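You operate a simulated robot arm through the tools that you are given. There is no shell and no other tool. Be economical: measure what you need, move in short steps, check, and stop when the job is done.

Carry out the task below with a simulated robot arm. There is one attempt and no reset: what you move stays moved.

TASK
Put things in order on the long table. At the end: the black sanding block stands where the grey tape roll stood; the small blue rag stands on top of the sample heel (marked "SUMMER"); the green tape roll from the long table stands where the black sanding block stood; the grey tape roll from the long table stands on top of the brown laces box; whatever was shut is shut again. Leave all else as you found it, and nothing knocked over.
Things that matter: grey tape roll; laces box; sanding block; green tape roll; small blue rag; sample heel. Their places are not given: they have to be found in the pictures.

It is judged by the outcome, as a careful person would: the job done as asked, and still so three seconds after it is handed in. It fails if anything else is knocked over, pushed out of place, dropped, spilled or broken.

THE ROBOT
A 7-joint arm with a two-finger parallel gripper, fixed in place. Base frame: the origin is at the foot of the arm, x ahead of it, y to its left, z up; the work surface is at about z = 940. Lengths are in mm, angles in rad, forces in N, time in s.
With the tool pointing down near the work surface it reaches from about 280 to 680 mm from the base axis. Its first joint turns from -1.152 to 1.152 rad. Payload 1.57 kg.
Tool frame: the origin (TCP) lies between the finger pads and is the grasp point; the fingertips stand 30 mm ahead of it; z points along the fingers, y is the line along which they close. The gripper opens to 110 mm. The fingers are 24 mm wide and 12 mm thick; the gripper's body (48 by 112 mm) begins 78 mm behind the TCP.
Orientation is that of the tool frame in the base frame, as a unit quaternion [x, y, z, w]. With the fingers straight down and closing along the base's y, the tool's x points along the base's -x, its y along +y and its z along -z.

THE INTERFACE
- The arm moves only by the tool move_arm. Its argument "rows" is a list of rows, each a list of 3 entries, a list of its own where there are three numbers: the shift along the tool's x, y, z in mm, then the turn, a rotation vector about the tool's x, y, z in rad, then the opening, from 0 (shut) to 1 (fully open). In form: [[[dx, dy, dz], [wx, wy, wz], jaw], ...]. A call has 1 to 10 rows; each row is the pose to reach, as a shift and turn from the pose commanded when the call began, along the tool's axes at that moment. A row lasts 0.2 s, in which the tool goes at most 50 mm and 0.15 rad; a call with a longer step from one row to the next is refused whole, and so is a gripper value outside its range. A pose out of reach is approached as far as the arm can. The call stops where the force on the tool passes 40 N (or 10 N more than at its start, if that is more) or the arm is blocked; 0.2 s more then pass. The fingers move at their own pace (about 108 mm/s each) and stop on an object; they squeeze with about 25 N. The grip force told is the motor's: it shows also when the fingers shut on nothing. Time passes only in rows, and 0.2 s behind the last, so rows that repeat a pose let the fingers close. It gives the time, the measured TCP pose, the force on the tool (base axes), the opening and the grip force at its end, in the units of the frame above (readings bear some noise).
- Cameras (640 x 400 px; columns grow to the right, rows downward): "scene" is fixed at [166.1, -403, 1412.3]; the picture's right is [0.67, -0.74, 0.00], its down [-0.41, -0.38, -0.83] and it looks along [0.61, 0.56, -0.56] (base axes); focal length 214 px, centre (320, 200). "wrist" rides on the gripper at [-36, 0, -80] in the tool frame; the picture's right is [0.00, -1.00, 0.00], its down [0.97, 0.00, -0.24] and it looks along [0.24, 0.00, 0.97] (tool axes); focal length 218 px, centre (320, 200).
- camera(camera): a new picture of that camera. No time passes.
- pixel_to_xyz(camera, pixels): there is no depth. For up to 12 entries [column, row, z] of the newest picture of that camera ("zoom" is the newest enlarged one), the place [x, y] in the base frame at which the ray of that pixel passes the height z, good to about 3 mm, but the place of the scene camera against the robot may be out by one fixed shift of up to 18 mm in any direction. No time passes.
- enlarge(camera, box): a new picture of the part [left, top, right, bottom] of that camera's present view, enlarged. No time passes.
- sign_off(): hands the job in; it is judged then, once.

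Work in short steps. Measure before you move; look again where a grasp or a placing could have gone wrong, and mend it. You have 80 turns and 46 pictures in all, those below and enlarged ones among them. Open the gripper and draw the arm clear of the work before you hand the job in, unless the task says otherwise; then end with one line.

The tools are called as name(argument=value, ...) on one line, values as JSON. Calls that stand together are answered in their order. move_arm: Moves the arm, as the interface text tells. Its arguments: {"type":"object","properties":{"rows":{"type":"array"}},"required":["rows"]} The other tools are called the same way: camera (camera) takes a picture; pixel_to_xyz (camera, pixels) gives the place at which the rays of pixels pass given heights; enlarge (camera, box) takes an enlarged picture of a part of a camera's view; sign_off () hands the job in.

At the start:

```text
time_s: 0.0
eef_pos: [373.1, -67.6, 1274.9]
ee_rot: [0.0, 1.0, 0.0, 0.001]
force: [1.0, -1.2, -0.2]
opening: 109.8
finger_force: 0.1
```

scene: 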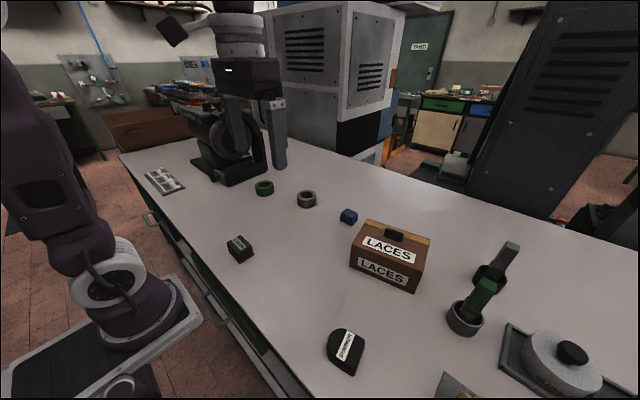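
wrist: 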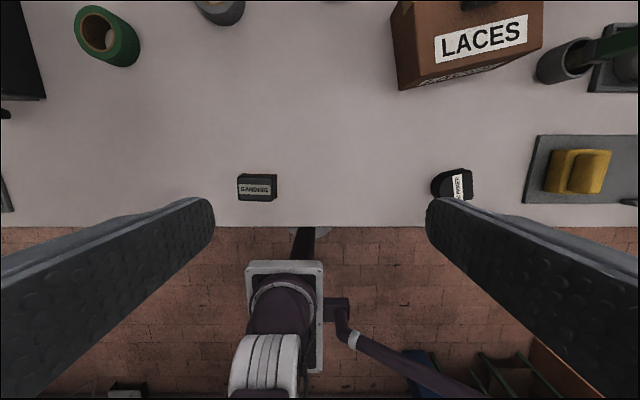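

I start by looking closer at the laces box and the small objects in the scene view.

enlarge(camera="scene", box=[210, 160, 450, 310])

enlarge(camera="scene", box=[310, 230, 630, 400])

```text
2.67 times, centred on (330, 235) of scene
```

zoom: 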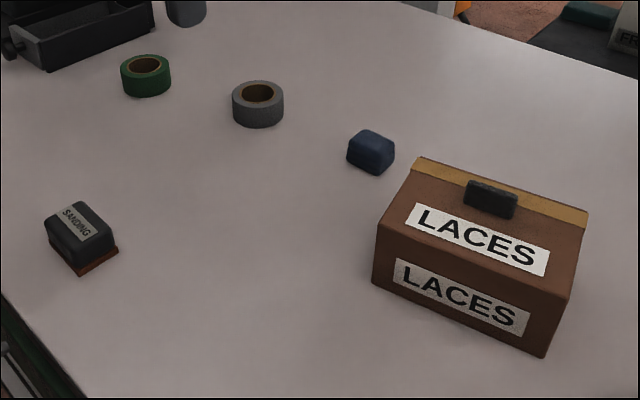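

```text
2.00 times, centred on (470, 315) of scene
```

zoom: 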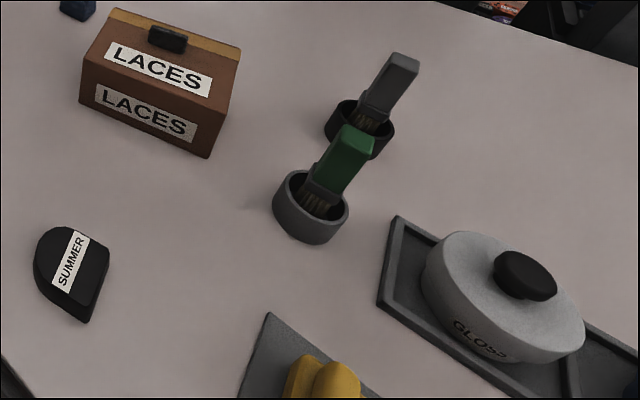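

Objects are found. I compare the scene and wrist measurements of the same features to get the scene camera's shift.

pixel_to_xyz(camera="wrist", pixels=[[239, 202, 940], [277, 200, 940], [238, 175, 970], [277, 174, 970], [107, 65, 940], [432, 200, 940], [398, 90, 940], [542, 55, 940]])

pixel_to_xyz(camera="scene", pixels=[[240, 263, 940], [254, 253, 940], [264, 195, 940], [306, 208, 940], [349, 225, 940], [350, 267, 940], [414, 293, 940], [345, 376, 940], [226, 243, 970], [329, 360, 940]])

```text
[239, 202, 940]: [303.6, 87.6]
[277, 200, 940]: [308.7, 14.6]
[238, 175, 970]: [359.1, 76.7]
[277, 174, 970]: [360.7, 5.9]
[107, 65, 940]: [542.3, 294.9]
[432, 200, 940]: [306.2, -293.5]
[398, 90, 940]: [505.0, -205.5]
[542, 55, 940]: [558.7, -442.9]
```

```text
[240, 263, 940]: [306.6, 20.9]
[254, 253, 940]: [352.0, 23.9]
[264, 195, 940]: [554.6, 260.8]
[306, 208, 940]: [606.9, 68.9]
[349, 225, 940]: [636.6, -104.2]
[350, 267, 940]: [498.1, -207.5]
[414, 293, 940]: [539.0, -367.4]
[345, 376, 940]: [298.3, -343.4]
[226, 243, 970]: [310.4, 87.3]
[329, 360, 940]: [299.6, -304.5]
```

I move the arm up over the far part to view the tape rolls and rag with the wrist camera.

move_arm(rows=[[[-35, 35, 0], [0, 0, 0], 1], [[-70, 70, 0], [0, 0, 0], 1], [[-105, 105, 0], [0, 0, 0], 1], [[-140, 140, 0], [0, 0, 0], 1], [[-170, 170, 0], [0, 0, 0], 1]])

camera(camera="wrist")

```text
time_s: 1.2
eef_pos: [528.8, 97.8, 1271.4]
ee_rot: [0.001, 1.0, -0.001, 0.001]
force: [0.1, 0.3, 0.4]
opening: 110.0
finger_force: 0.1
out of reach, approached as far as the arm can: row 5
```

```text
41 pictures are left
```

wrist: 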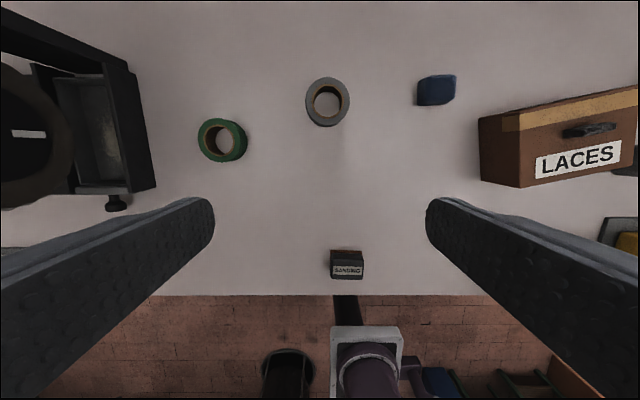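

The rolls, rag and block are all in view; I enlarge twice for precision.

enlarge(camera="wrist", box=[190, 60, 480, 290])

pixel_to_xyz(camera="wrist", pixels=[[221, 142, 960], [327, 102, 960], [436, 88, 960], [347, 265, 970], [480, 118, 1040], [521, 188, 1040], [640, 160, 1040]])

```text
1.74 times, centred on (335, 175) of wrist
```

zoom: 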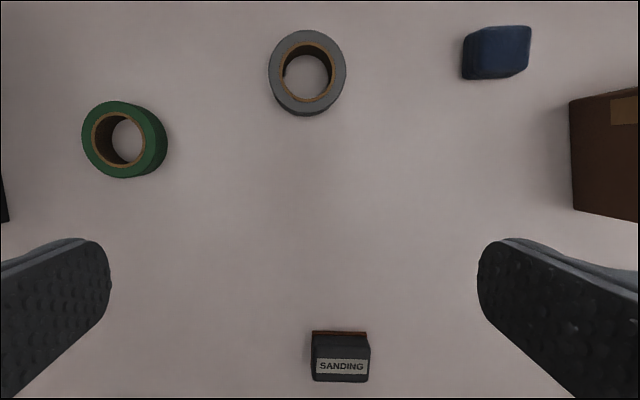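

```text
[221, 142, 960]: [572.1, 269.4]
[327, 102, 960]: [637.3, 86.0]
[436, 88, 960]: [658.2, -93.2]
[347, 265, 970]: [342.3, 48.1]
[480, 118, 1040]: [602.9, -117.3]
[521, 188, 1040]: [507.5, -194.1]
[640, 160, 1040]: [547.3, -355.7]
```

Now I move to the right to view the laces box and the heel from above.

move_arm(rows=[[[20, -45, 0], [0, 0, 0], 1], [[40, -90, 0], [0, 0, 0], 1], [[60, -135, 0], [0, 0, 0], 1], [[80, -180, 0], [0, 0, 0], 1], [[90, -225, 0], [0, 0, 0], 1], [[100, -270, 0], [0, 0, 0], 1], [[105, -315, 0], [0, 0, 0], 1], [[110, -350, 0], [0, 0, 0], 1]])

camera(camera="wrist")

```text
time_s: 3.0
eef_pos: [423.4, -254.2, 1269.4]
ee_rot: [0.0, 1.0, 0.0, 0.0]
force: [0.0, -0.2, 0.3]
opening: 109.9
finger_force: 0.1
```

```text
39 pictures are left
```

wrist: 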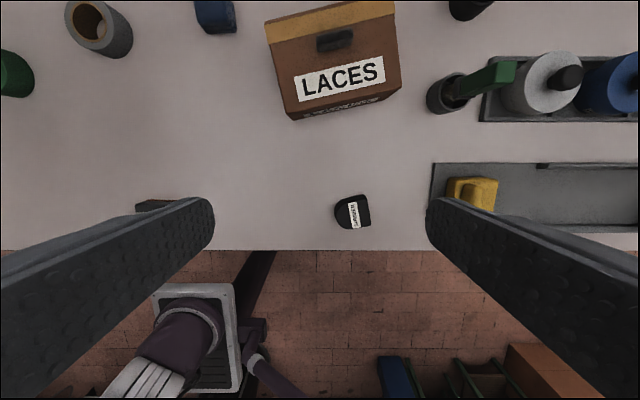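

enlarge(camera="wrist", box=[250, 0, 410, 120])

enlarge(camera="scene", box=[335, 210, 435, 300])

```text
3.33 times, centred on (330, 60) of wrist
```

zoom: 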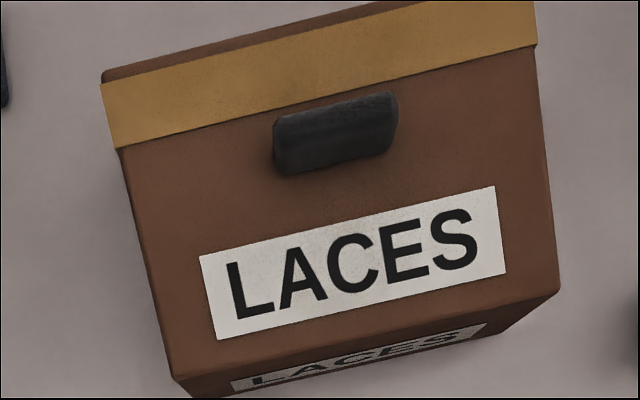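

```text
4.44 times, centred on (385, 255) of scene
```

zoom: 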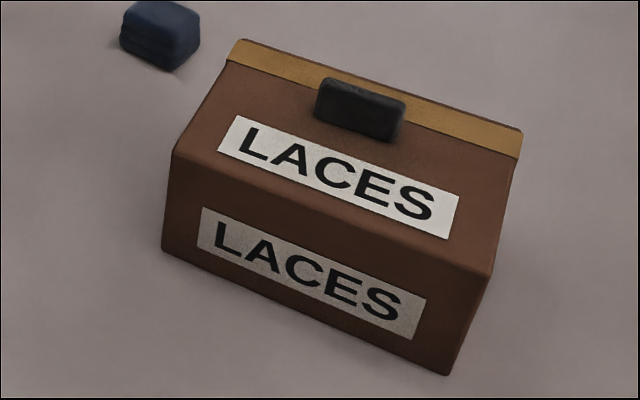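

pixel_to_xyz(camera="wrist", pixels=[[381, 101.5, 940], [291, 119.5, 940], [402, 87, 1020], [402, 87, 1040], [402, 87, 1060], [285.6, 113, 1020], [285.6, 113, 1040], [264.5, 23, 1040], [336, 41, 1040], [352, 212, 970], [335, 198, 980], [369, 196, 980]])

pixel_to_xyz(camera="zoom", pixels=[[165, 250, 940], [447, 373, 940], [175, 152, 1020], [175, 152, 1040], [490, 272, 1020], [490, 272, 1040], [235, 40, 1040], [522, 130, 1040], [175, 152, 1060], [360, 115, 1040]])

```text
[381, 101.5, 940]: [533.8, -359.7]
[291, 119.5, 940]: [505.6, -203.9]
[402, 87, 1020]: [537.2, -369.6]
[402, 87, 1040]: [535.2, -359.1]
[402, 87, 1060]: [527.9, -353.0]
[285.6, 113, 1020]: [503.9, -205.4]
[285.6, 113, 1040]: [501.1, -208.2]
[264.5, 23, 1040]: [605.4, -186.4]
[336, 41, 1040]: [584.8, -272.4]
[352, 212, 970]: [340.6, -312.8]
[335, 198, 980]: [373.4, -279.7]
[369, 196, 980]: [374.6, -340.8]
```

```text
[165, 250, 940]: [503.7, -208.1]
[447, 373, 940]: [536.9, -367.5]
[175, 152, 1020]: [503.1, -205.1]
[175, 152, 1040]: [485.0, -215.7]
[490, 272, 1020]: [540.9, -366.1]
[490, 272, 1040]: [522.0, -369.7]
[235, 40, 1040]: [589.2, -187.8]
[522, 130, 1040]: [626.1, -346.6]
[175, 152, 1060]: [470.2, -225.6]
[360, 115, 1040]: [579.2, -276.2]
```

The box top comes out at about z=1020 with the handle in its middle, leaving its front-left corner free. Next I hover over the grey roll at about (636, 87) to measure it closely.

move_arm(rows=[[[0, 48, 0], [0, 0, 0], 1], [[0, 96, 0], [0, 0, 0], 1], [[0, 144, 0], [0, 0, 0], 1], [[0, 192, 0], [0, 0, 0], 1], [[0, 240, 20], [0, 0, 0], 1], [[-20, 280, 40], [0, 0, 0], 1], [[-50, 310, 60], [0, 0, 0], 1], [[-80, 335, 80], [0, 0, 0], 1], [[-110, 341, 105], [0, 0, 0], 1], [[-140, 341, 130], [0, 0, 0], 1]])

move_arm(rows=[[[-25, 0, 25], [0, 0, 0], 1], [[-50, 0, 50], [0, 0, 0], 1], [[-73, 0, 80], [0, 0, 0], 1]])

camera(camera="wrist")

```text
refused: row 5 steps farther than a row can; nothing moved
```

```text
time_s: 3.8
eef_pos: [496.1, -253.4, 1188.8]
ee_rot: [0.0, 1.0, 0.0, 0.0]
force: [-0.3, 0.1, -0.4]
opening: 109.9
finger_force: 0.1
```

```text
36 pictures are left
```

wrist: 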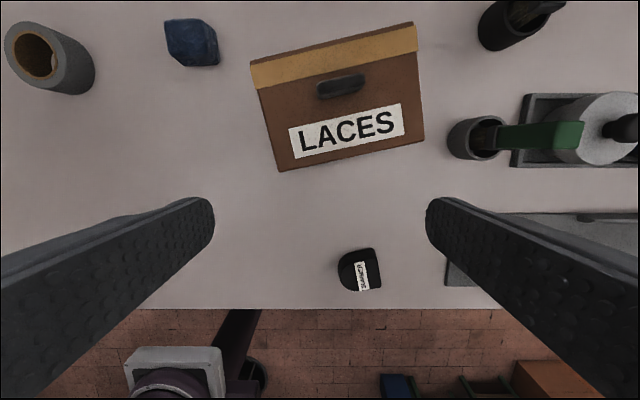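

The first call was refused (step too long), but the position is safe and gives a near-overhead view of the box; I measure its top and handle.

pixel_to_xyz(camera="wrist", pixels=[[250, 62, 1022], [415, 22, 1022], [280, 171, 1022], [424, 141, 1022], [318, 99, 1022], [365, 90, 1022], [341, 84, 1035], [338, 256, 975], [374, 249, 975], [381, 286, 975], [347, 290, 975]])

move_arm(rows=[[[5, 48, 0], [0, 0, 0], 1], [[10, 96, 0], [0, 0, 0], 1], [[10, 144, 0], [0, 0, 0], 1], [[10, 192, 0], [0, 0, 0], 1], [[0, 240, 0], [0, 0, 0], 1], [[-20, 280, 10], [0, 0, 0], 1], [[-50, 310, 30], [0, 0, 0], 1], [[-80, 335, 50], [0, 0, 0], 1], [[-110, 341, 80], [0, 0, 0], 1], [[-140, 341, 110], [0, 0, 0], 1]])

camera(camera="wrist")

```text
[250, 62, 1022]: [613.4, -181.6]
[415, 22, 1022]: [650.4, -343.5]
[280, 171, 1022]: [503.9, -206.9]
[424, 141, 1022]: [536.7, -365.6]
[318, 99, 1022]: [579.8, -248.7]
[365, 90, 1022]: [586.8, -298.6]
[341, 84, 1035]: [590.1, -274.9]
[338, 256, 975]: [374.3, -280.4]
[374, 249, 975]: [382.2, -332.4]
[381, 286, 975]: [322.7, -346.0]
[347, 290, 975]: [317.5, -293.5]
```

```text
time_s: 6.0
eef_pos: [635.9, 89.1, 1080.2]
ee_rot: [0.0, 1.0, 0.0, 0.0]
force: [-0.1, -0.3, -0.7]
opening: 109.8
finger_force: 0.1
```

```text
35 pictures are left
```

wrist: 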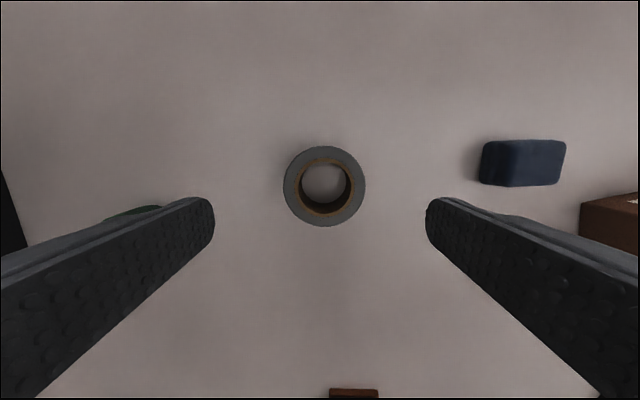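

pixel_to_xyz(camera="wrist", pixels=[[324.5, 186.5, 970], [324.5, 186.5, 980], [283, 186, 975], [366, 186, 975], [324, 146, 975], [324, 227, 975], [522, 162, 975], [481, 160, 975], [566, 155, 975], [522, 138, 975], [522, 186, 940], [354, 388, 975]])

enlarge(camera="wrist", box=[270, 130, 380, 240])

```text
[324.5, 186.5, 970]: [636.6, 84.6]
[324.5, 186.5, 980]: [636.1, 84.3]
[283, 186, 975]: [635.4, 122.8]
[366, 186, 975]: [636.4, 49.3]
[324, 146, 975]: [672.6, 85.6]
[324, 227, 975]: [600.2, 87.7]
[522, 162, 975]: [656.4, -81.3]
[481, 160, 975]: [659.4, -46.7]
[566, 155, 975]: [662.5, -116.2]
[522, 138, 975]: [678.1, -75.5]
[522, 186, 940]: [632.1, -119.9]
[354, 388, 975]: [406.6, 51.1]
```

```text
3.64 times, centred on (325, 185) of wrist
```

zoom: 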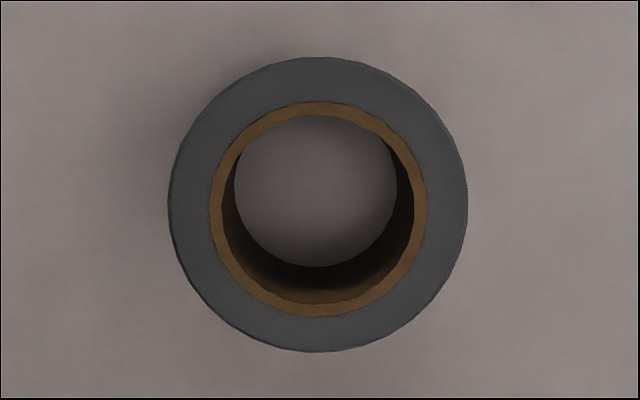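

The grey roll is about 73 mm wide and 31 mm high, centred at (636.5, 85.5). I descend and close.

move_arm(rows=[[[-1, -3, 40], [0, 0, 0], 1], [[-1, -3, 80], [0, 0, 0], 1], [[-1, -3, 106], [0, 0, 0], 1], [[-1, -3, 106], [0, 0, 0], 0.4], [[-1, -3, 106], [0, 0, 0], 0.4], [[-1, -3, 106], [0, 0, 0], 0.4]])

```text
time_s: 7.4
eef_pos: [635.9, 84.1, 976.1]
ee_rot: [0.0, 1.0, 0.0, 0.0]
force: [0.7, 0.8, -0.7]
opening: 70.8
finger_force: 24.9
```

Gripped at 71 mm. I lift and carry it toward the front-left corner of the box top at (541, -233).

move_arm(rows=[[[0, 0, -40], [0, 0, 0], 0.4], [[0, 0, -85], [0, 0, 0], 0.4], [[10, 0, -130], [0, 0, 0], 0.4], [[30, -30, -144], [0, 0, 0], 0.4], [[50, -70, -144], [0, 0, 0], 0.4], [[65, -115, -144], [0, 0, 0], 0.4], [[80, -160, -144], [0, 0, 0], 0.4], [[90, -207, -144], [0, 0, 0], 0.4], [[95, -255, -144], [0, 0, 0], 0.4], [[95, -300, -144], [0, 0, 0], 0.4]])

move_arm(rows=[[[0, -17, 0], [0, 0, 0], 0.4], [[0, -17, 0], [0, 0, 0], 0.4]])

camera(camera="wrist")

```text
time_s: 9.6
eef_pos: [541.3, -213.4, 1119.4]
ee_rot: [0.0, 1.0, 0.0, 0.0]
force: [0.5, 0.3, -1.2]
opening: 70.9
finger_force: 25.0
```

```text
time_s: 10.2
eef_pos: [541.5, -231.4, 1120.2]
ee_rot: [-0.002, 1.0, 0.0, 0.0]
force: [0.8, 0.3, -1.3]
opening: 70.6
finger_force: 25.5
```

```text
33 pictures are left
```

wrist: 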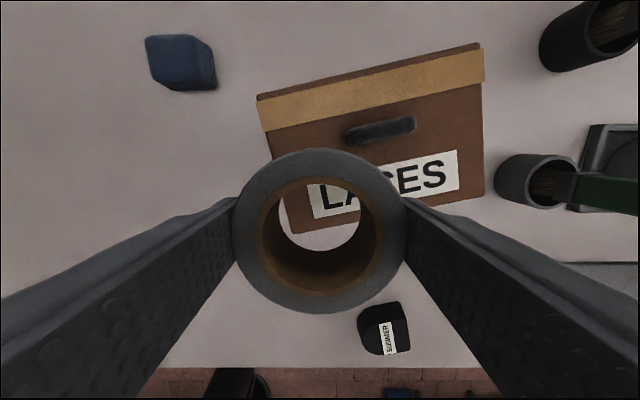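

I check the box corner (291,233) and the handle's left end (347,143) from here.

pixel_to_xyz(camera="wrist", pixels=[[291, 233, 1022], [484, 192, 1022], [257, 97, 1022], [347, 143, 1022], [347, 143, 1040], [482, 47, 1022]])

move_arm(rows=[[[0, 0, 30], [0, 0, 0], 0.4], [[0, 0, 45], [0, 0, 0], 0.4], [[0, 0, 52], [0, 0, 0], 0.4], [[0, 0, 56], [0, 0, 0], 0.4]])

```text
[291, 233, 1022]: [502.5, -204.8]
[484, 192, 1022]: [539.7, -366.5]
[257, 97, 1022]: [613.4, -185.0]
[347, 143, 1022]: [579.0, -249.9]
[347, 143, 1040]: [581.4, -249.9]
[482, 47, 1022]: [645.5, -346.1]
```

```text
time_s: 11.2
eef_pos: [539.1, -228.9, 1063.0]
ee_rot: [0.0, 1.0, 0.0, -0.001]
force: [-0.7, 0.3, -1.3]
opening: 70.4
finger_force: 24.3
```

Consistent. No contact at 1063; I lower slowly until contact.

move_arm(rows=[[[0, 0, 1.5], [0, 0, 0], 0.4], [[0, 0, 3], [0, 0, 0], 0.4], [[0, 0, 4], [0, 0, 0], 0.4]])

```text
time_s: 12.0
eef_pos: [541.2, -230.8, 1059.4]
ee_rot: [-0.001, 1.0, -0.001, 0.002]
force: [1.0, 5.3, 25.0]
opening: 69.6
finger_force: 25.0
```

Contact with 25 N. I ease up slightly, open modestly, and rise.

move_arm(rows=[[[0, 0, -1], [0, 0, 0], 0.4], [[0, 0, -1], [0, 0, 0], 0.8], [[0, 0, -1], [0, 0, 0], 0.8], [[0, 0, -30], [0, 0, 0], 0.8], [[0, 0, -75], [0, 0, 0], 0.8]])

camera(camera="wrist")

```text
time_s: 13.2
eef_pos: [539.5, -231.9, 1134.7]
ee_rot: [0.0, 1.0, 0.0, -0.001]
force: [0.5, 0.2, -0.2]
opening: 88.1
finger_force: 0.1
```

```text
32 pictures are left
```

wrist: 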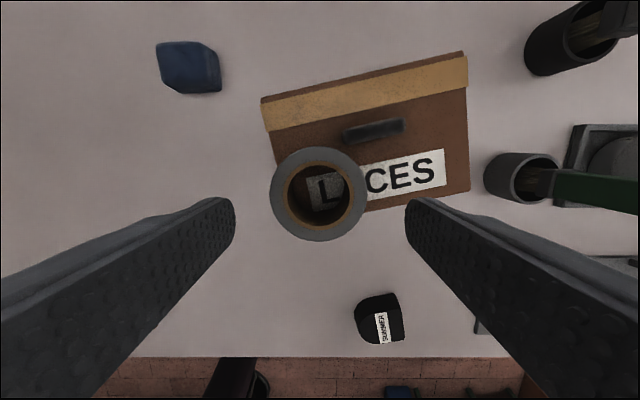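

The grey roll sits flat on the box. Now to the sanding block at about (345, 48): I hover over it.

move_arm(rows=[[[25, 35, 0], [0, 0, 0], 1], [[50, 70, 0], [0, 0, 0], 1], [[75, 105, 0], [0, 0, 0], 1], [[100, 140, 0], [0, 0, 0], 1], [[125, 175, 0], [0, 0, 0], 1], [[150, 210, 10], [0, 0, 0], 1], [[175, 245, 20], [0, 0, 0], 1], [[190, 280, 40], [0, 0, 0], 1], [[190, 280, 55], [0, 0, 0], 1]])

camera(camera="wrist")

```text
time_s: 15.2
eef_pos: [348.8, 49.7, 1078.4]
ee_rot: [0.0, 1.0, 0.0, -0.001]
force: [0.2, -0.7, -0.3]
opening: 110.0
finger_force: 0.1
```

```text
31 pictures are left
```

wrist: 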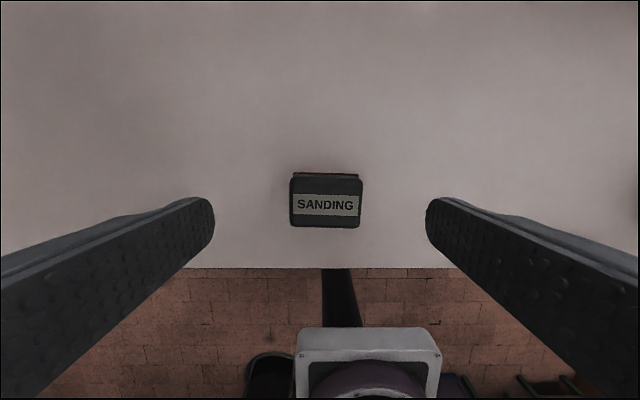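

enlarge(camera="wrist", box=[280, 160, 376, 240])

enlarge(camera="scene", box=[216, 225, 266, 270])

pixel_to_xyz(camera="wrist", pixels=[[291, 175, 985], [363, 180, 985], [289, 225, 985], [360, 228, 985], [294, 172, 940], [358, 174, 940]])

```text
5.00 times, centred on (328, 200) of wrist
```

zoom: 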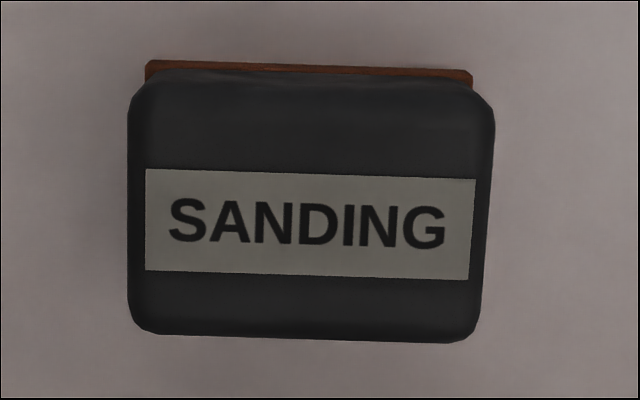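

```text
8.89 times, centred on (241, 248) of scene
```

zoom: 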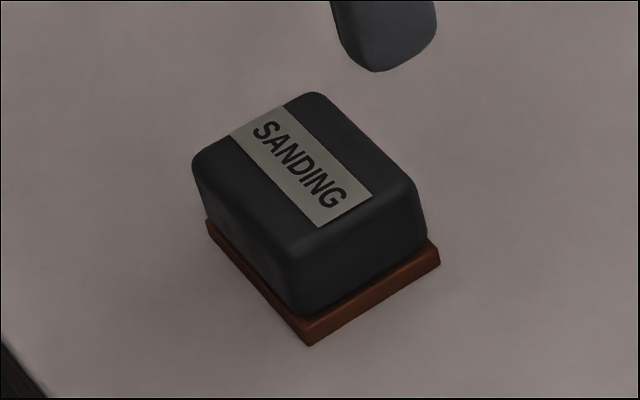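

```text
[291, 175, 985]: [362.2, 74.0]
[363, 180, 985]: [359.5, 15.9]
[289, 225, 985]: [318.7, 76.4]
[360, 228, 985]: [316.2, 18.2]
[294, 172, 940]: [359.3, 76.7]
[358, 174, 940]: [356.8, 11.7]
```

The block's base is about 65 mm wide with a slightly narrower body, centred near (338, 45.5), yaw about -0.04. I grip the body just above the base.

move_arm(rows=[[[11, -4, 40], [0, 0, 0.045], 1], [[11, -4, 80], [0, 0, 0.045], 1], [[11, -4, 95], [0, 0, 0.045], 1], [[11, -4, 95], [0, 0, 0.045], 0.3], [[11, -4, 95], [0, 0, 0.045], 0.3], [[11, -4, 95], [0, 0, 0.045], 0.3]])

camera(camera="wrist")

```text
time_s: 16.6
eef_pos: [338.8, 45.3, 984.8]
ee_rot: [0.022, 1.0, 0.0, 0.0]
force: [-1.3, -0.2, 0.6]
opening: 63.5
finger_force: 25.1
```

```text
28 pictures are left
```

wrist: 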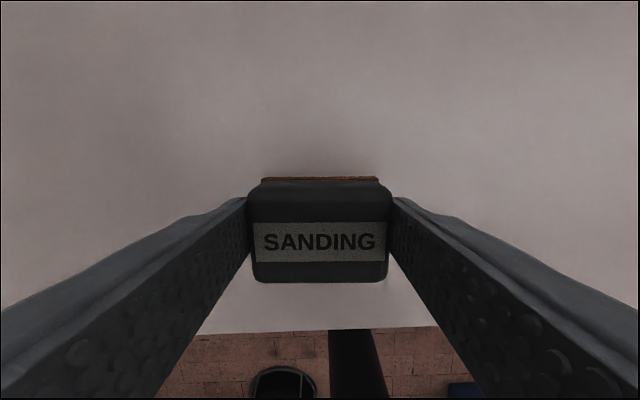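

Held at 63.5 mm. I lift it and carry it to the grey roll's old place (636.5, 85.5).

move_arm(rows=[[[0, 0, -40], [0, 0, 0], 0.3], [[-10, 3, -75], [0, 0, 0], 0.3], [[-55, 10, -85], [0, 0, 0], 0.3], [[-103, 19, -85], [0, 0, 0], 0.3], [[-151, 28, -85], [0, 0, 0], 0.3], [[-199, 37, -85], [0, 0, 0], 0.3], [[-247, 46, -85], [0, 0, 0], 0.3], [[-280, 52, -75], [0, 0, 0], 0.3], [[-297, 53.6, -50], [0, 0, 0], 0.3], [[-297, 53.6, -20], [0, 0, 0], 0.3]])

```text
time_s: 18.8
eef_pos: [636.8, 85.9, 1003.1]
ee_rot: [0.022, 1.0, 0.0, 0.0]
force: [0.7, 1.3, -1.1]
opening: 63.5
finger_force: 25.0
```

I lower onto the table in small steps.

move_arm(rows=[[[0, 0, 12], [0, 0, 0], 0.3], [[0, 0, 16], [0, 0, 0], 0.3], [[0, 0, 18], [0, 0, 0], 0.3]])

```text
time_s: 19.6
eef_pos: [638.5, 85.8, 986.0]
ee_rot: [0.022, 1.0, 0.0, 0.0]
force: [-0.2, 0.8, -0.7]
opening: 63.2
finger_force: 24.6
```

move_arm(rows=[[[0, 0, 1], [0, 0, 0], 0.3], [[0, 0, 2], [0, 0, 0], 0.3], [[0, 0, 2], [0, 0, 0], 0.3]])

```text
time_s: 20.4
eef_pos: [636.7, 86.6, 985.1]
ee_rot: [0.022, 1.0, 0.0, 0.0]
force: [-2.2, -0.8, 9.5]
opening: 63.3
finger_force: 25.3
```

Contact at 9.5 N. I release and rise, then look.

move_arm(rows=[[[0, 0, 0], [0, 0, 0], 0.8], [[0, 0, 0], [0, 0, 0], 1], [[0, 0, -40], [0, 0, 0], 1], [[10, 0, -85], [0, 0, 0], 1]])

camera(camera="wrist")

```text
time_s: 21.4
eef_pos: [626.2, 86.4, 1068.9]
ee_rot: [0.021, 1.0, 0.0, 0.0]
force: [0.6, 0.1, -0.1]
opening: 109.9
finger_force: 0.0
```

```text
27 pictures are left
```

wrist: 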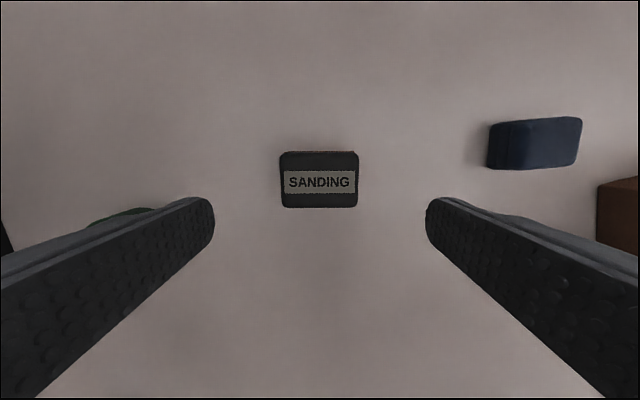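

Block stands well at the spot. Next I view the green roll near (570, 267), stopping short because of the machine to its left.

pixel_to_xyz(camera="wrist", pixels=[[319, 180, 972]])

move_arm(rows=[[[16, 35, -30], [0, 0, -0.045], 1], [[32, 70, -60], [0, 0, -0.045], 1], [[50, 105, -80], [0, 0, -0.045], 1], [[80, 140, -80], [0, 0, -0.045], 1]])

camera(camera="wrist")

enlarge(camera="scene", box=[140, 60, 340, 230])

```text
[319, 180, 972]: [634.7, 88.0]
```

```text
time_s: 22.4
eef_pos: [555.4, 230.0, 1147.0]
ee_rot: [-0.001, 1.0, 0.0, -0.001]
force: [-0.7, 0.1, -0.1]
opening: 110.0
finger_force: 0.1
```

```text
26 pictures are left
```

wrist: 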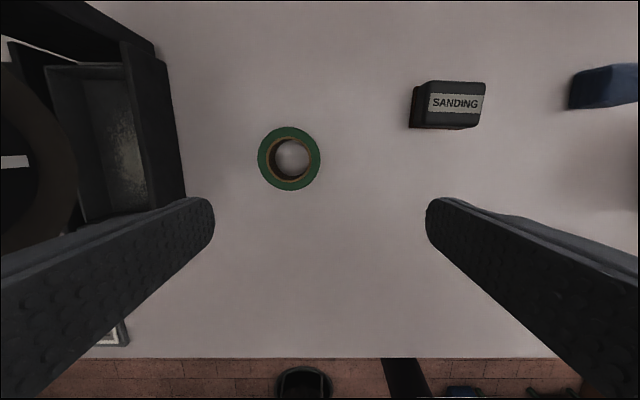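

```text
2.35 times, centred on (240, 145) of scene
```

zoom: 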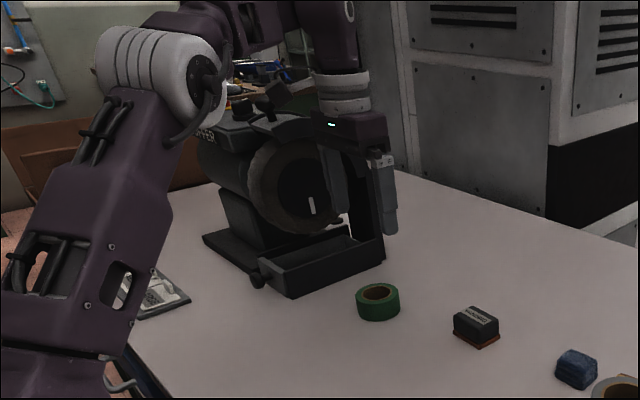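

pixel_to_xyz(camera="wrist", pixels=[[289.5, 158, 970], [258, 158, 970], [321, 158, 970], [289, 127, 970], [289, 190, 970], [187, 190, 970], [187, 190, 1000], [170, 70, 970], [160, 60, 1000], [80, 170, 1000], [80, 170, 1060]])

```text
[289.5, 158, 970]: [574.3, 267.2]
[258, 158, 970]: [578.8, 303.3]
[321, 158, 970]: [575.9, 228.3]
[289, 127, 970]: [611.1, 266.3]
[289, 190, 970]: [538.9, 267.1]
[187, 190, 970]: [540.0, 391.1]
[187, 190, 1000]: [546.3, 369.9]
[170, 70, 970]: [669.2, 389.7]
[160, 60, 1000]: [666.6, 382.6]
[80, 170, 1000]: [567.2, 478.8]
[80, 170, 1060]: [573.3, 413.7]
```

Green roll at (575, 267), machine drawer no nearer than y=370, so there's room. I descend and grip.

move_arm(rows=[[[-10, 18, 40], [0, 0, 0], 1], [[-20, 37, 75], [0, 0, 0], 1], [[-20, 37, 120], [0, 0, 0], 1], [[-20, 37, 155], [0, 0, 0], 1], [[-20, 37, 171], [0, 0, 0], 1], [[-20, 37, 171], [0, 0, 0], 0.4], [[-20, 37, 171], [0, 0, 0], 0.4], [[-20, 37, 171], [0, 0, 0], 0.4]])

camera(camera="wrist")

```text
time_s: 24.2
eef_pos: [576.5, 266.6, 977.5]
ee_rot: [0.001, 1.0, -0.001, 0.0]
force: [-0.7, 0.2, -1.0]
opening: 74.1
finger_force: 24.9
```

```text
24 pictures are left
```

wrist: 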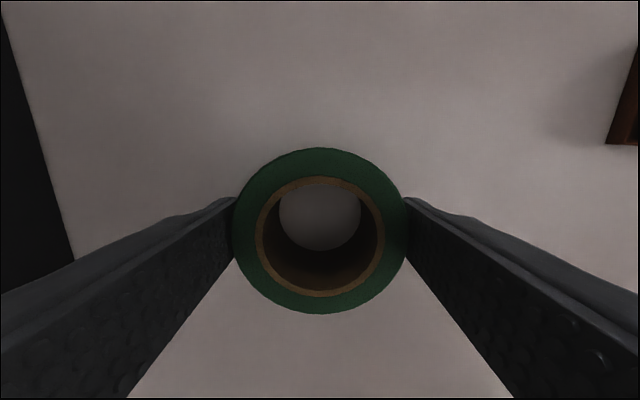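

Gripped at 74 mm. I lift and carry it to the block's old place (337.5, 45.5).

move_arm(rows=[[[0, 0, -45], [0, 0, 0], 0.4], [[5, -5, -90], [0, 0, 0], 0.4], [[38, -37, -90], [0, 0, 0], 0.4], [[71, -69, -90], [0, 0, 0], 0.4], [[105, -101, -90], [0, 0, 0], 0.4], [[139, -133, -90], [0, 0, 0], 0.4], [[173, -165, -90], [0, 0, 0], 0.4], [[207, -197, -90], [0, 0, 0], 0.4], [[238, -221, -70], [0, 0, 0], 0.4], [[238, -221, -40], [0, 0, 0], 0.4]])

move_arm(rows=[[[0, 0, 25], [0, 0, 0], 0.4], [[0, 0, 36], [0, 0, 0], 0.4], [[0, 0, 39], [0, 0, 0], 0.4], [[0, 0, 40], [0, 0, 0], 0.4]])

```text
time_s: 26.4
eef_pos: [336.8, 46.3, 1017.2]
ee_rot: [0.0, 1.0, 0.0, 0.001]
force: [-0.1, 0.9, 0.1]
opening: 74.1
finger_force: 24.8
```

```text
time_s: 27.4
eef_pos: [337.7, 45.8, 976.6]
ee_rot: [-0.001, 1.0, 0.0, -0.001]
force: [0.0, -0.8, -1.0]
opening: 74.0
finger_force: 25.0
```

move_arm(rows=[[[0, 0, 1], [0, 0, 0], 0.4], [[0, 0, 2], [0, 0, 0], 0.4]])

```text
time_s: 28.0
eef_pos: [337.0, 46.3, 976.7]
ee_rot: [-0.001, 1.0, 0.0, 0.001]
force: [-4.6, 0.2, 22.0]
opening: 74.1
finger_force: 24.7
```

Contact at 22 N. I ease off, release and rise, then look.

move_arm(rows=[[[0, 0, -1], [0, 0, 0], 0.4], [[0, 0, -1], [0, 0, 0], 0.9], [[0, 0, -1], [0, 0, 0], 1], [[0, 0, -40], [0, 0, 0], 1], [[0, 0, -85], [0, 0, 0], 1]])

camera(camera="wrist")

```text
time_s: 29.2
eef_pos: [337.3, 44.5, 1059.7]
ee_rot: [0.0, 1.0, 0.0, -0.001]
force: [0.0, 0.9, 0.8]
opening: 110.1
finger_force: 0.1
```

```text
23 pictures are left
```

wrist: 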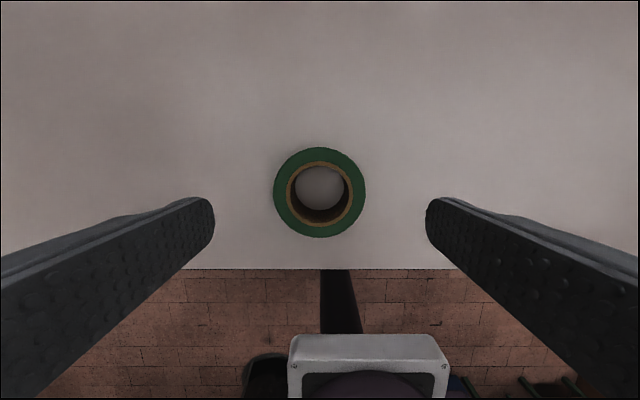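

Placed well. Now I inspect the heel from above before fetching the rag.

move_arm(rows=[[[0, 0, -30], [0, 0, 0], 1], [[0, -45, -40], [0, 0, 0], 1], [[0, -92, -40], [0, 0, 0], 1], [[0, -140, -40], [0, 0, 0], 1], [[0, -188, -40], [0, 0, 0], 1], [[0, -236, -40], [0, 0, 0], 1], [[0, -284, -40], [0, 0, 0], 1], [[-10, -325, -40], [0, 0, 0], 1], [[-13, -355, -40], [0, 0, 0], 1]])

camera(camera="wrist")

enlarge(camera="scene", box=[310, 310, 390, 390])

```text
time_s: 31.2
eef_pos: [350.6, -311.8, 1101.9]
ee_rot: [-0.001, 1.0, 0.0, 0.001]
force: [-0.2, -0.2, 0.0]
opening: 110.0
finger_force: 0.0
```

```text
22 pictures are left
```

wrist: 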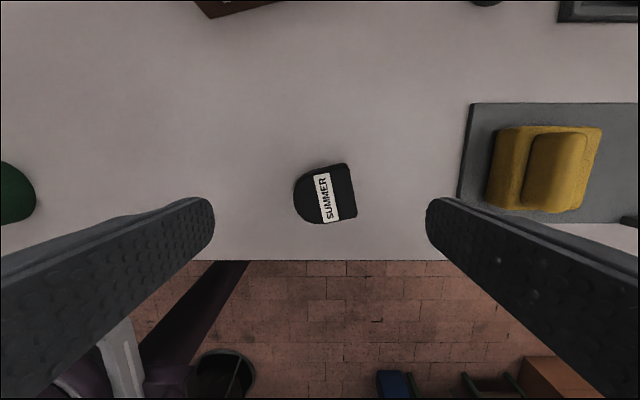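

```text
5.00 times, centred on (350, 350) of scene
```

zoom: 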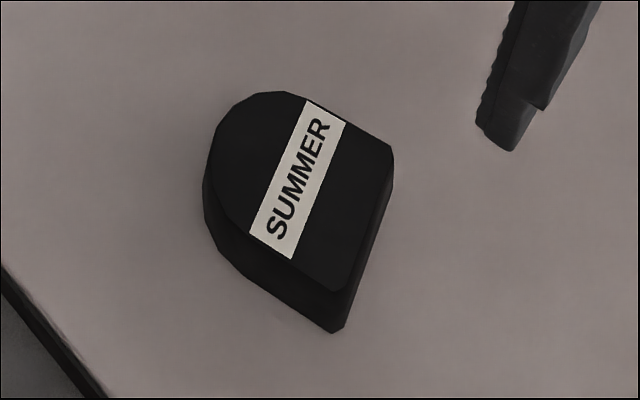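

pixel_to_xyz(camera="wrist", pixels=[[293, 196, 965], [346, 163, 965], [357, 217, 965], [308, 168, 965], [308, 223, 965], [327, 195, 965], [327, 195, 975]])

pixel_to_xyz(camera="zoom", pixels=[[337, 332, 940], [345, 290, 960], [345, 290, 965], [345, 290, 970], [345, 290, 975], [204, 215, 940], [392, 150, 965], [213, 150, 965]])

enlarge(camera="wrist", box=[276, 150, 372, 240])

```text
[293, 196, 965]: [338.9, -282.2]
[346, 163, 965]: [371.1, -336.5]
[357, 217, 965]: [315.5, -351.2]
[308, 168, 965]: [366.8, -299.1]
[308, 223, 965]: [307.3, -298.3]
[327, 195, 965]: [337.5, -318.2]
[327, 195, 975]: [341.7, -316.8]
```

```text
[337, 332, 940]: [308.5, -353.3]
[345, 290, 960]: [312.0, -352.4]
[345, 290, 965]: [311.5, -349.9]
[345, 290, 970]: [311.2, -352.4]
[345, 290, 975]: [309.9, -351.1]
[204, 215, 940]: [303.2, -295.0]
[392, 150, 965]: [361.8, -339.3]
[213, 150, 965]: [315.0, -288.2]
```

```text
4.44 times, centred on (324, 195) of wrist
```

zoom: 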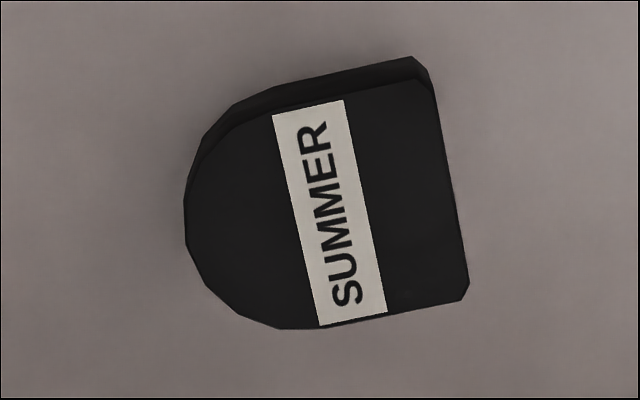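

The heel top is centred near (335, -314.5). Now I go to hover near the rag at about (655, -82), routing left of the box.

move_arm(rows=[[[0, 48, 0], [0, 0, 0], 1], [[0, 96, 0], [0, 0, 0], 1], [[0, 144, 0], [0, 0, 0], 1], [[0, 190, 0], [0, 0, 0], 1], [[-25, 227, 0], [0, 0, 0], 1], [[-73, 230, 0], [0, 0, 0], 1], [[-121, 230, 0], [0, 0, 0], 1], [[-169, 230, 0], [0, 0, 0], 1], [[-217, 230, 5], [0, 0, 0], 1], [[-265, 230, 15], [0, 0, 0], 1]])

camera(camera="wrist")

enlarge(camera="scene", box=[330, 200, 370, 230])

```text
time_s: 33.4
eef_pos: [612.3, -81.5, 1086.2]
ee_rot: [0.0, 1.0, 0.0, -0.001]
force: [0.4, -0.6, -1.3]
opening: 110.0
finger_force: 0.2
```

```text
19 pictures are left
```

wrist: 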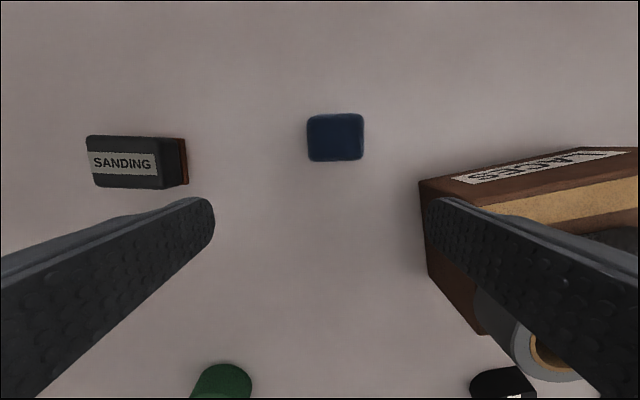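

```text
13.33 times, centred on (350, 215) of scene
```

zoom: 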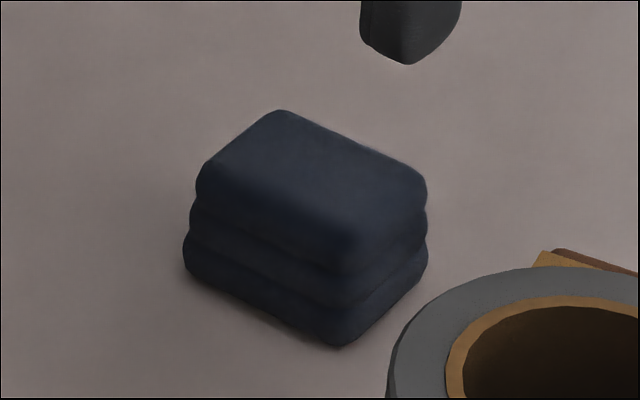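

pixel_to_xyz(camera="wrist", pixels=[[336, 138, 970], [307, 140, 970], [364, 136, 970], [335, 115, 970], [336, 161, 970], [308, 121, 970], [362, 116, 970]])

enlarge(camera="wrist", box=[290, 95, 386, 175])

```text
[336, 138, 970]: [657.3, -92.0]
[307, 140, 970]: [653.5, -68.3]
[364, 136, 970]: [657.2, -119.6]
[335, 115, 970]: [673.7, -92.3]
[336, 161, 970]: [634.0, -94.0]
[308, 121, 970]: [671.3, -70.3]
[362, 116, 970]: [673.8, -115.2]
```

```text
5.00 times, centred on (338, 135) of wrist
```

zoom: 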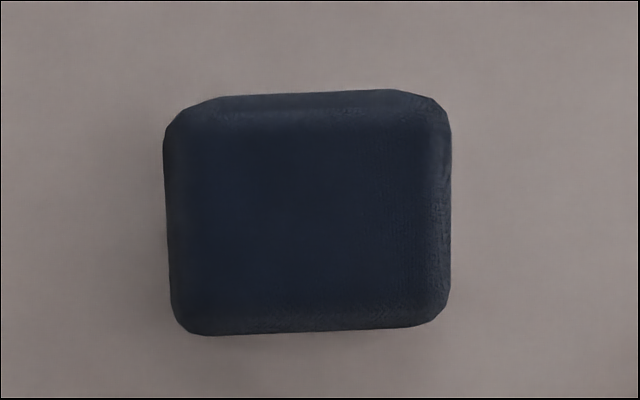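

Rag: centre (655, -94), about 51 by 41 mm, slight yaw. I descend and grip it across its 51 mm width.

move_arm(rows=[[[-20, -6, 35], [0, 0, -0.06], 1], [[-41, -12, 70], [0, 0, -0.06], 1], [[-41, -12, 100], [0, 0, -0.06], 1], [[-41, -12, 110], [0, 0, -0.06], 1]])

camera(camera="wrist")

```text
time_s: 34.4
eef_pos: [656.4, -92.5, 974.9]
ee_rot: [-0.03, 1.0, 0.0, 0.0]
force: [0.5, 0.1, -0.4]
opening: 110.1
finger_force: 0.1
```

```text
16 pictures are left
```

wrist: 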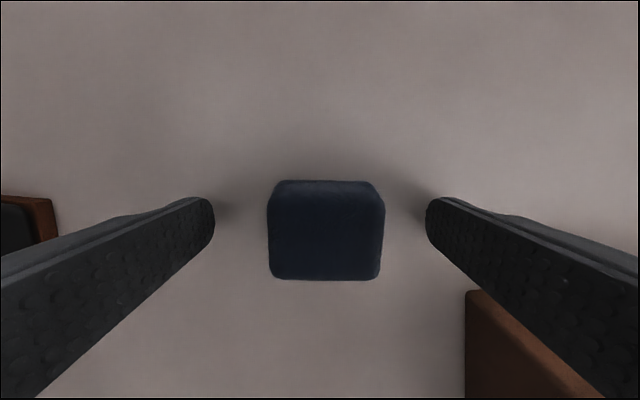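

Well centred between the fingers; I close.

move_arm(rows=[[[0, 0, 0], [0, 0, 0], 0.25], [[0, 0, 0], [0, 0, 0], 0.25], [[0, 0, 0], [0, 0, 0], 0.25], [[0, 0, -40], [0, 0, 0], 0.25], [[5, 5, -85], [0, 0, 0], 0.25], [[30, 10, -125], [0, 0, 0], 0.25]])

```text
time_s: 35.8
eef_pos: [623.5, -82.6, 1099.6]
ee_rot: [-0.03, 1.0, 0.0, 0.001]
force: [0.5, 0.0, 0.0]
opening: 50.9
finger_force: 25.1
```

Held at 51 mm. I carry it back (−x), then right toward the heel, turning to match the heel's yaw.

move_arm(rows=[[[45, 3, 0], [0, 0, 0], 0.25], [[93, 6, 0], [0, 0, 0], 0.25], [[141, 8, 0], [0, 0, 0], 0.25], [[189, 11, 0], [0, 0, 0], 0.25], [[237, 14, 0], [0, 0, 0], 0.25], [[277, 0, 0], [0, 0, -0.05], 0.25], [[290, -45, 0], [0, 0, -0.1], 0.25], [[294, -93, 0], [0, 0, -0.15], 0.25], [[297, -141, 0], [0, 0, -0.2], 0.25], [[300, -189, 0], [0, 0, -0.22], 0.25]])

camera(camera="wrist")

```text
time_s: 38.0
eef_pos: [336.6, -290.9, 1101.7]
ee_rot: [-0.14, 0.99, -0.001, -0.001]
force: [0.8, 0.9, -0.3]
opening: 50.9
finger_force: 24.9
```

```text
15 pictures are left
```

wrist: 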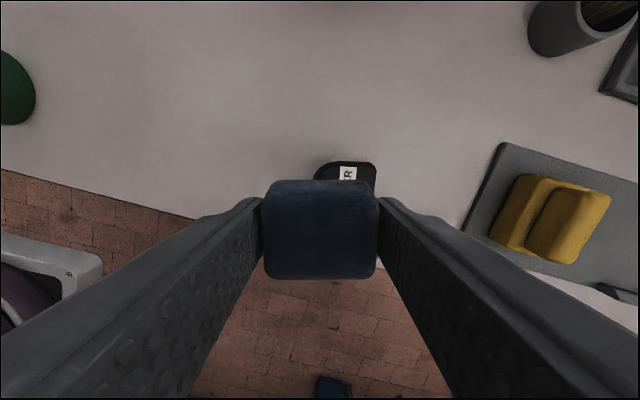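

Yaw matches the heel. I shift over its centre and start down.

move_arm(rows=[[[3, -10, 0], [0, 0, 0], 0.25], [[7.5, -22, 0], [0, 0, 0], 0.25], [[7.5, -22, 30], [0, 0, 0], 0.25], [[7.5, -22, 55], [0, 0, 0], 0.25]])

enlarge(camera="scene", box=[300, 280, 420, 390])

```text
time_s: 39.0
eef_pos: [334.7, -313.1, 1044.3]
ee_rot: [-0.14, 0.99, 0.001, 0.0]
force: [-0.5, -0.8, -0.6]
opening: 51.1
finger_force: 24.6
```

```text
3.64 times, centred on (360, 335) of scene
```

zoom: 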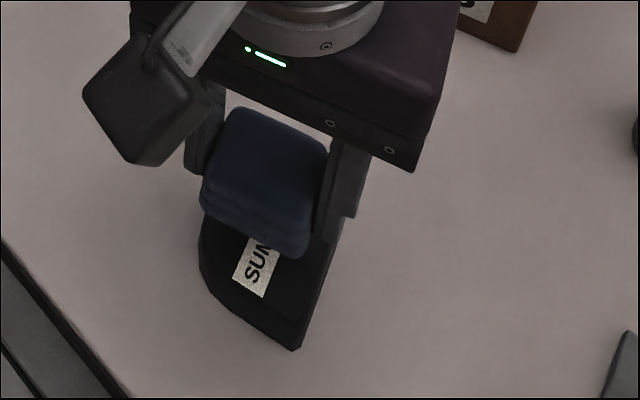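

The rag is above the heel and still free. I lower in 3 mm steps until contact.

move_arm(rows=[[[0, 0, 4], [0, 0, 0], 0.25], [[0, 0, 8], [0, 0, 0], 0.25], [[0, 0, 12], [0, 0, 0], 0.25], [[0, 0, 16], [0, 0, 0], 0.25], [[0, 0, 20], [0, 0, 0], 0.25]])

```text
time_s: 40.2
eef_pos: [334.8, -313.2, 1025.7]
ee_rot: [-0.139, 0.99, 0.0, 0.0]
force: [-0.3, -0.4, -0.5]
opening: 50.8
finger_force: 24.6
```

move_arm(rows=[[[0, 0, 3], [0, 0, 0], 0.25], [[0, 0, 6], [0, 0, 0], 0.25], [[0, 0, 9], [0, 0, 0], 0.25], [[0, 0, 11], [0, 0, 0], 0.25], [[0, 0, 13], [0, 0, 0], 0.25]])

enlarge(camera="scene", box=[300, 280, 420, 390])

```text
time_s: 41.4
eef_pos: [334.9, -313.4, 1011.7]
ee_rot: [-0.14, 0.99, -0.001, 0.0]
force: [0.2, -0.1, -0.9]
opening: 51.0
finger_force: 25.3
```

```text
3.64 times, centred on (360, 335) of scene
```

zoom: 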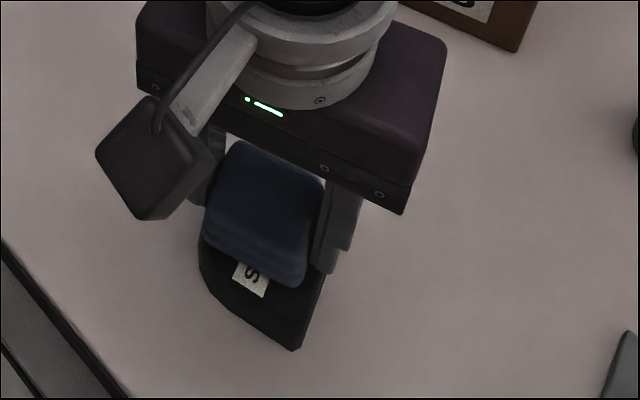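

move_arm(rows=[[[0, 0, 2], [0, 0, 0], 0.25], [[0, 0, 4], [0, 0, 0], 0.25], [[0, 0, 5.5], [0, 0, 0], 0.25], [[0, 0, 7], [0, 0, 0], 0.25]])

```text
time_s: 42.4
eef_pos: [336.5, -313.1, 1005.6]
ee_rot: [-0.139, 0.99, 0.001, 0.0]
force: [-0.1, -0.1, -0.4]
opening: 51.0
finger_force: 24.6
```

move_arm(rows=[[[0, 0, 1.5], [0, 0, 0], 0.25], [[0, 0, 3], [0, 0, 0], 0.25], [[0, 0, 4.5], [0, 0, 0], 0.25]])

enlarge(camera="scene", box=[300, 280, 420, 390])

```text
time_s: 43.2
eef_pos: [335.8, -313.8, 1003.5]
ee_rot: [-0.141, 0.99, -0.002, 0.001]
force: [0.5, 3.4, 36.8]
opening: 51.2
finger_force: 25.5
```

```text
3.64 times, centred on (360, 335) of scene
```

zoom: 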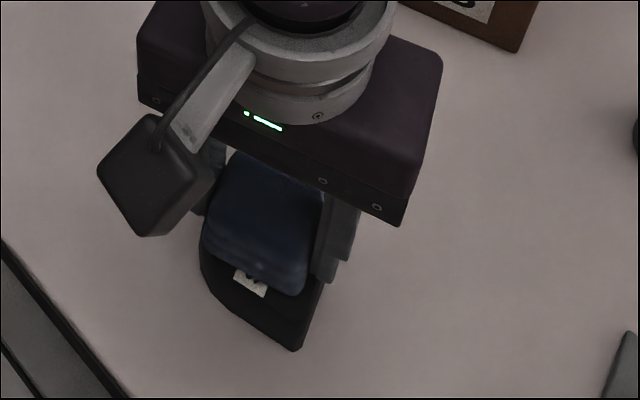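

Contact (37 N) at TCP 1003.5, so the heel top is at about 968. I ease off, release, and rise.

move_arm(rows=[[[0, 0, -2], [0, 0, 0], 0.25], [[0, 0, -2], [0, 0, 0], 0.6], [[0, 0, -2], [0, 0, 0], 0.8], [[0, 0, -2], [0, 0, 0], 0.8], [[0, 0, -40], [0, 0, 0], 0.8], [[0, 0, -85], [0, 0, 0], 0.8]])

camera(camera="wrist")

```text
time_s: 44.6
eef_pos: [335.3, -315.4, 1087.4]
ee_rot: [-0.14, 0.99, 0.0, -0.001]
force: [0.2, -0.5, 0.0]
opening: 88.1
finger_force: 0.1
```

```text
11 pictures are left
```

wrist: 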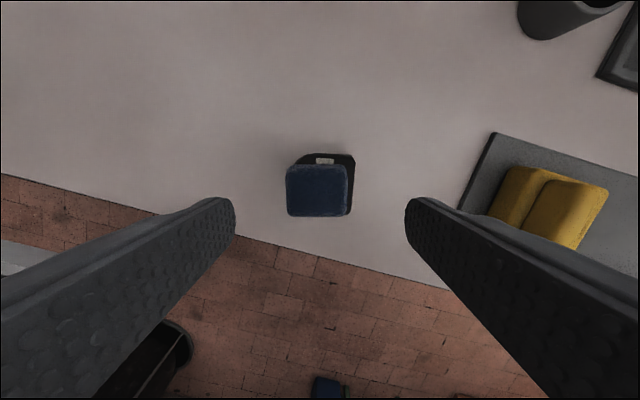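

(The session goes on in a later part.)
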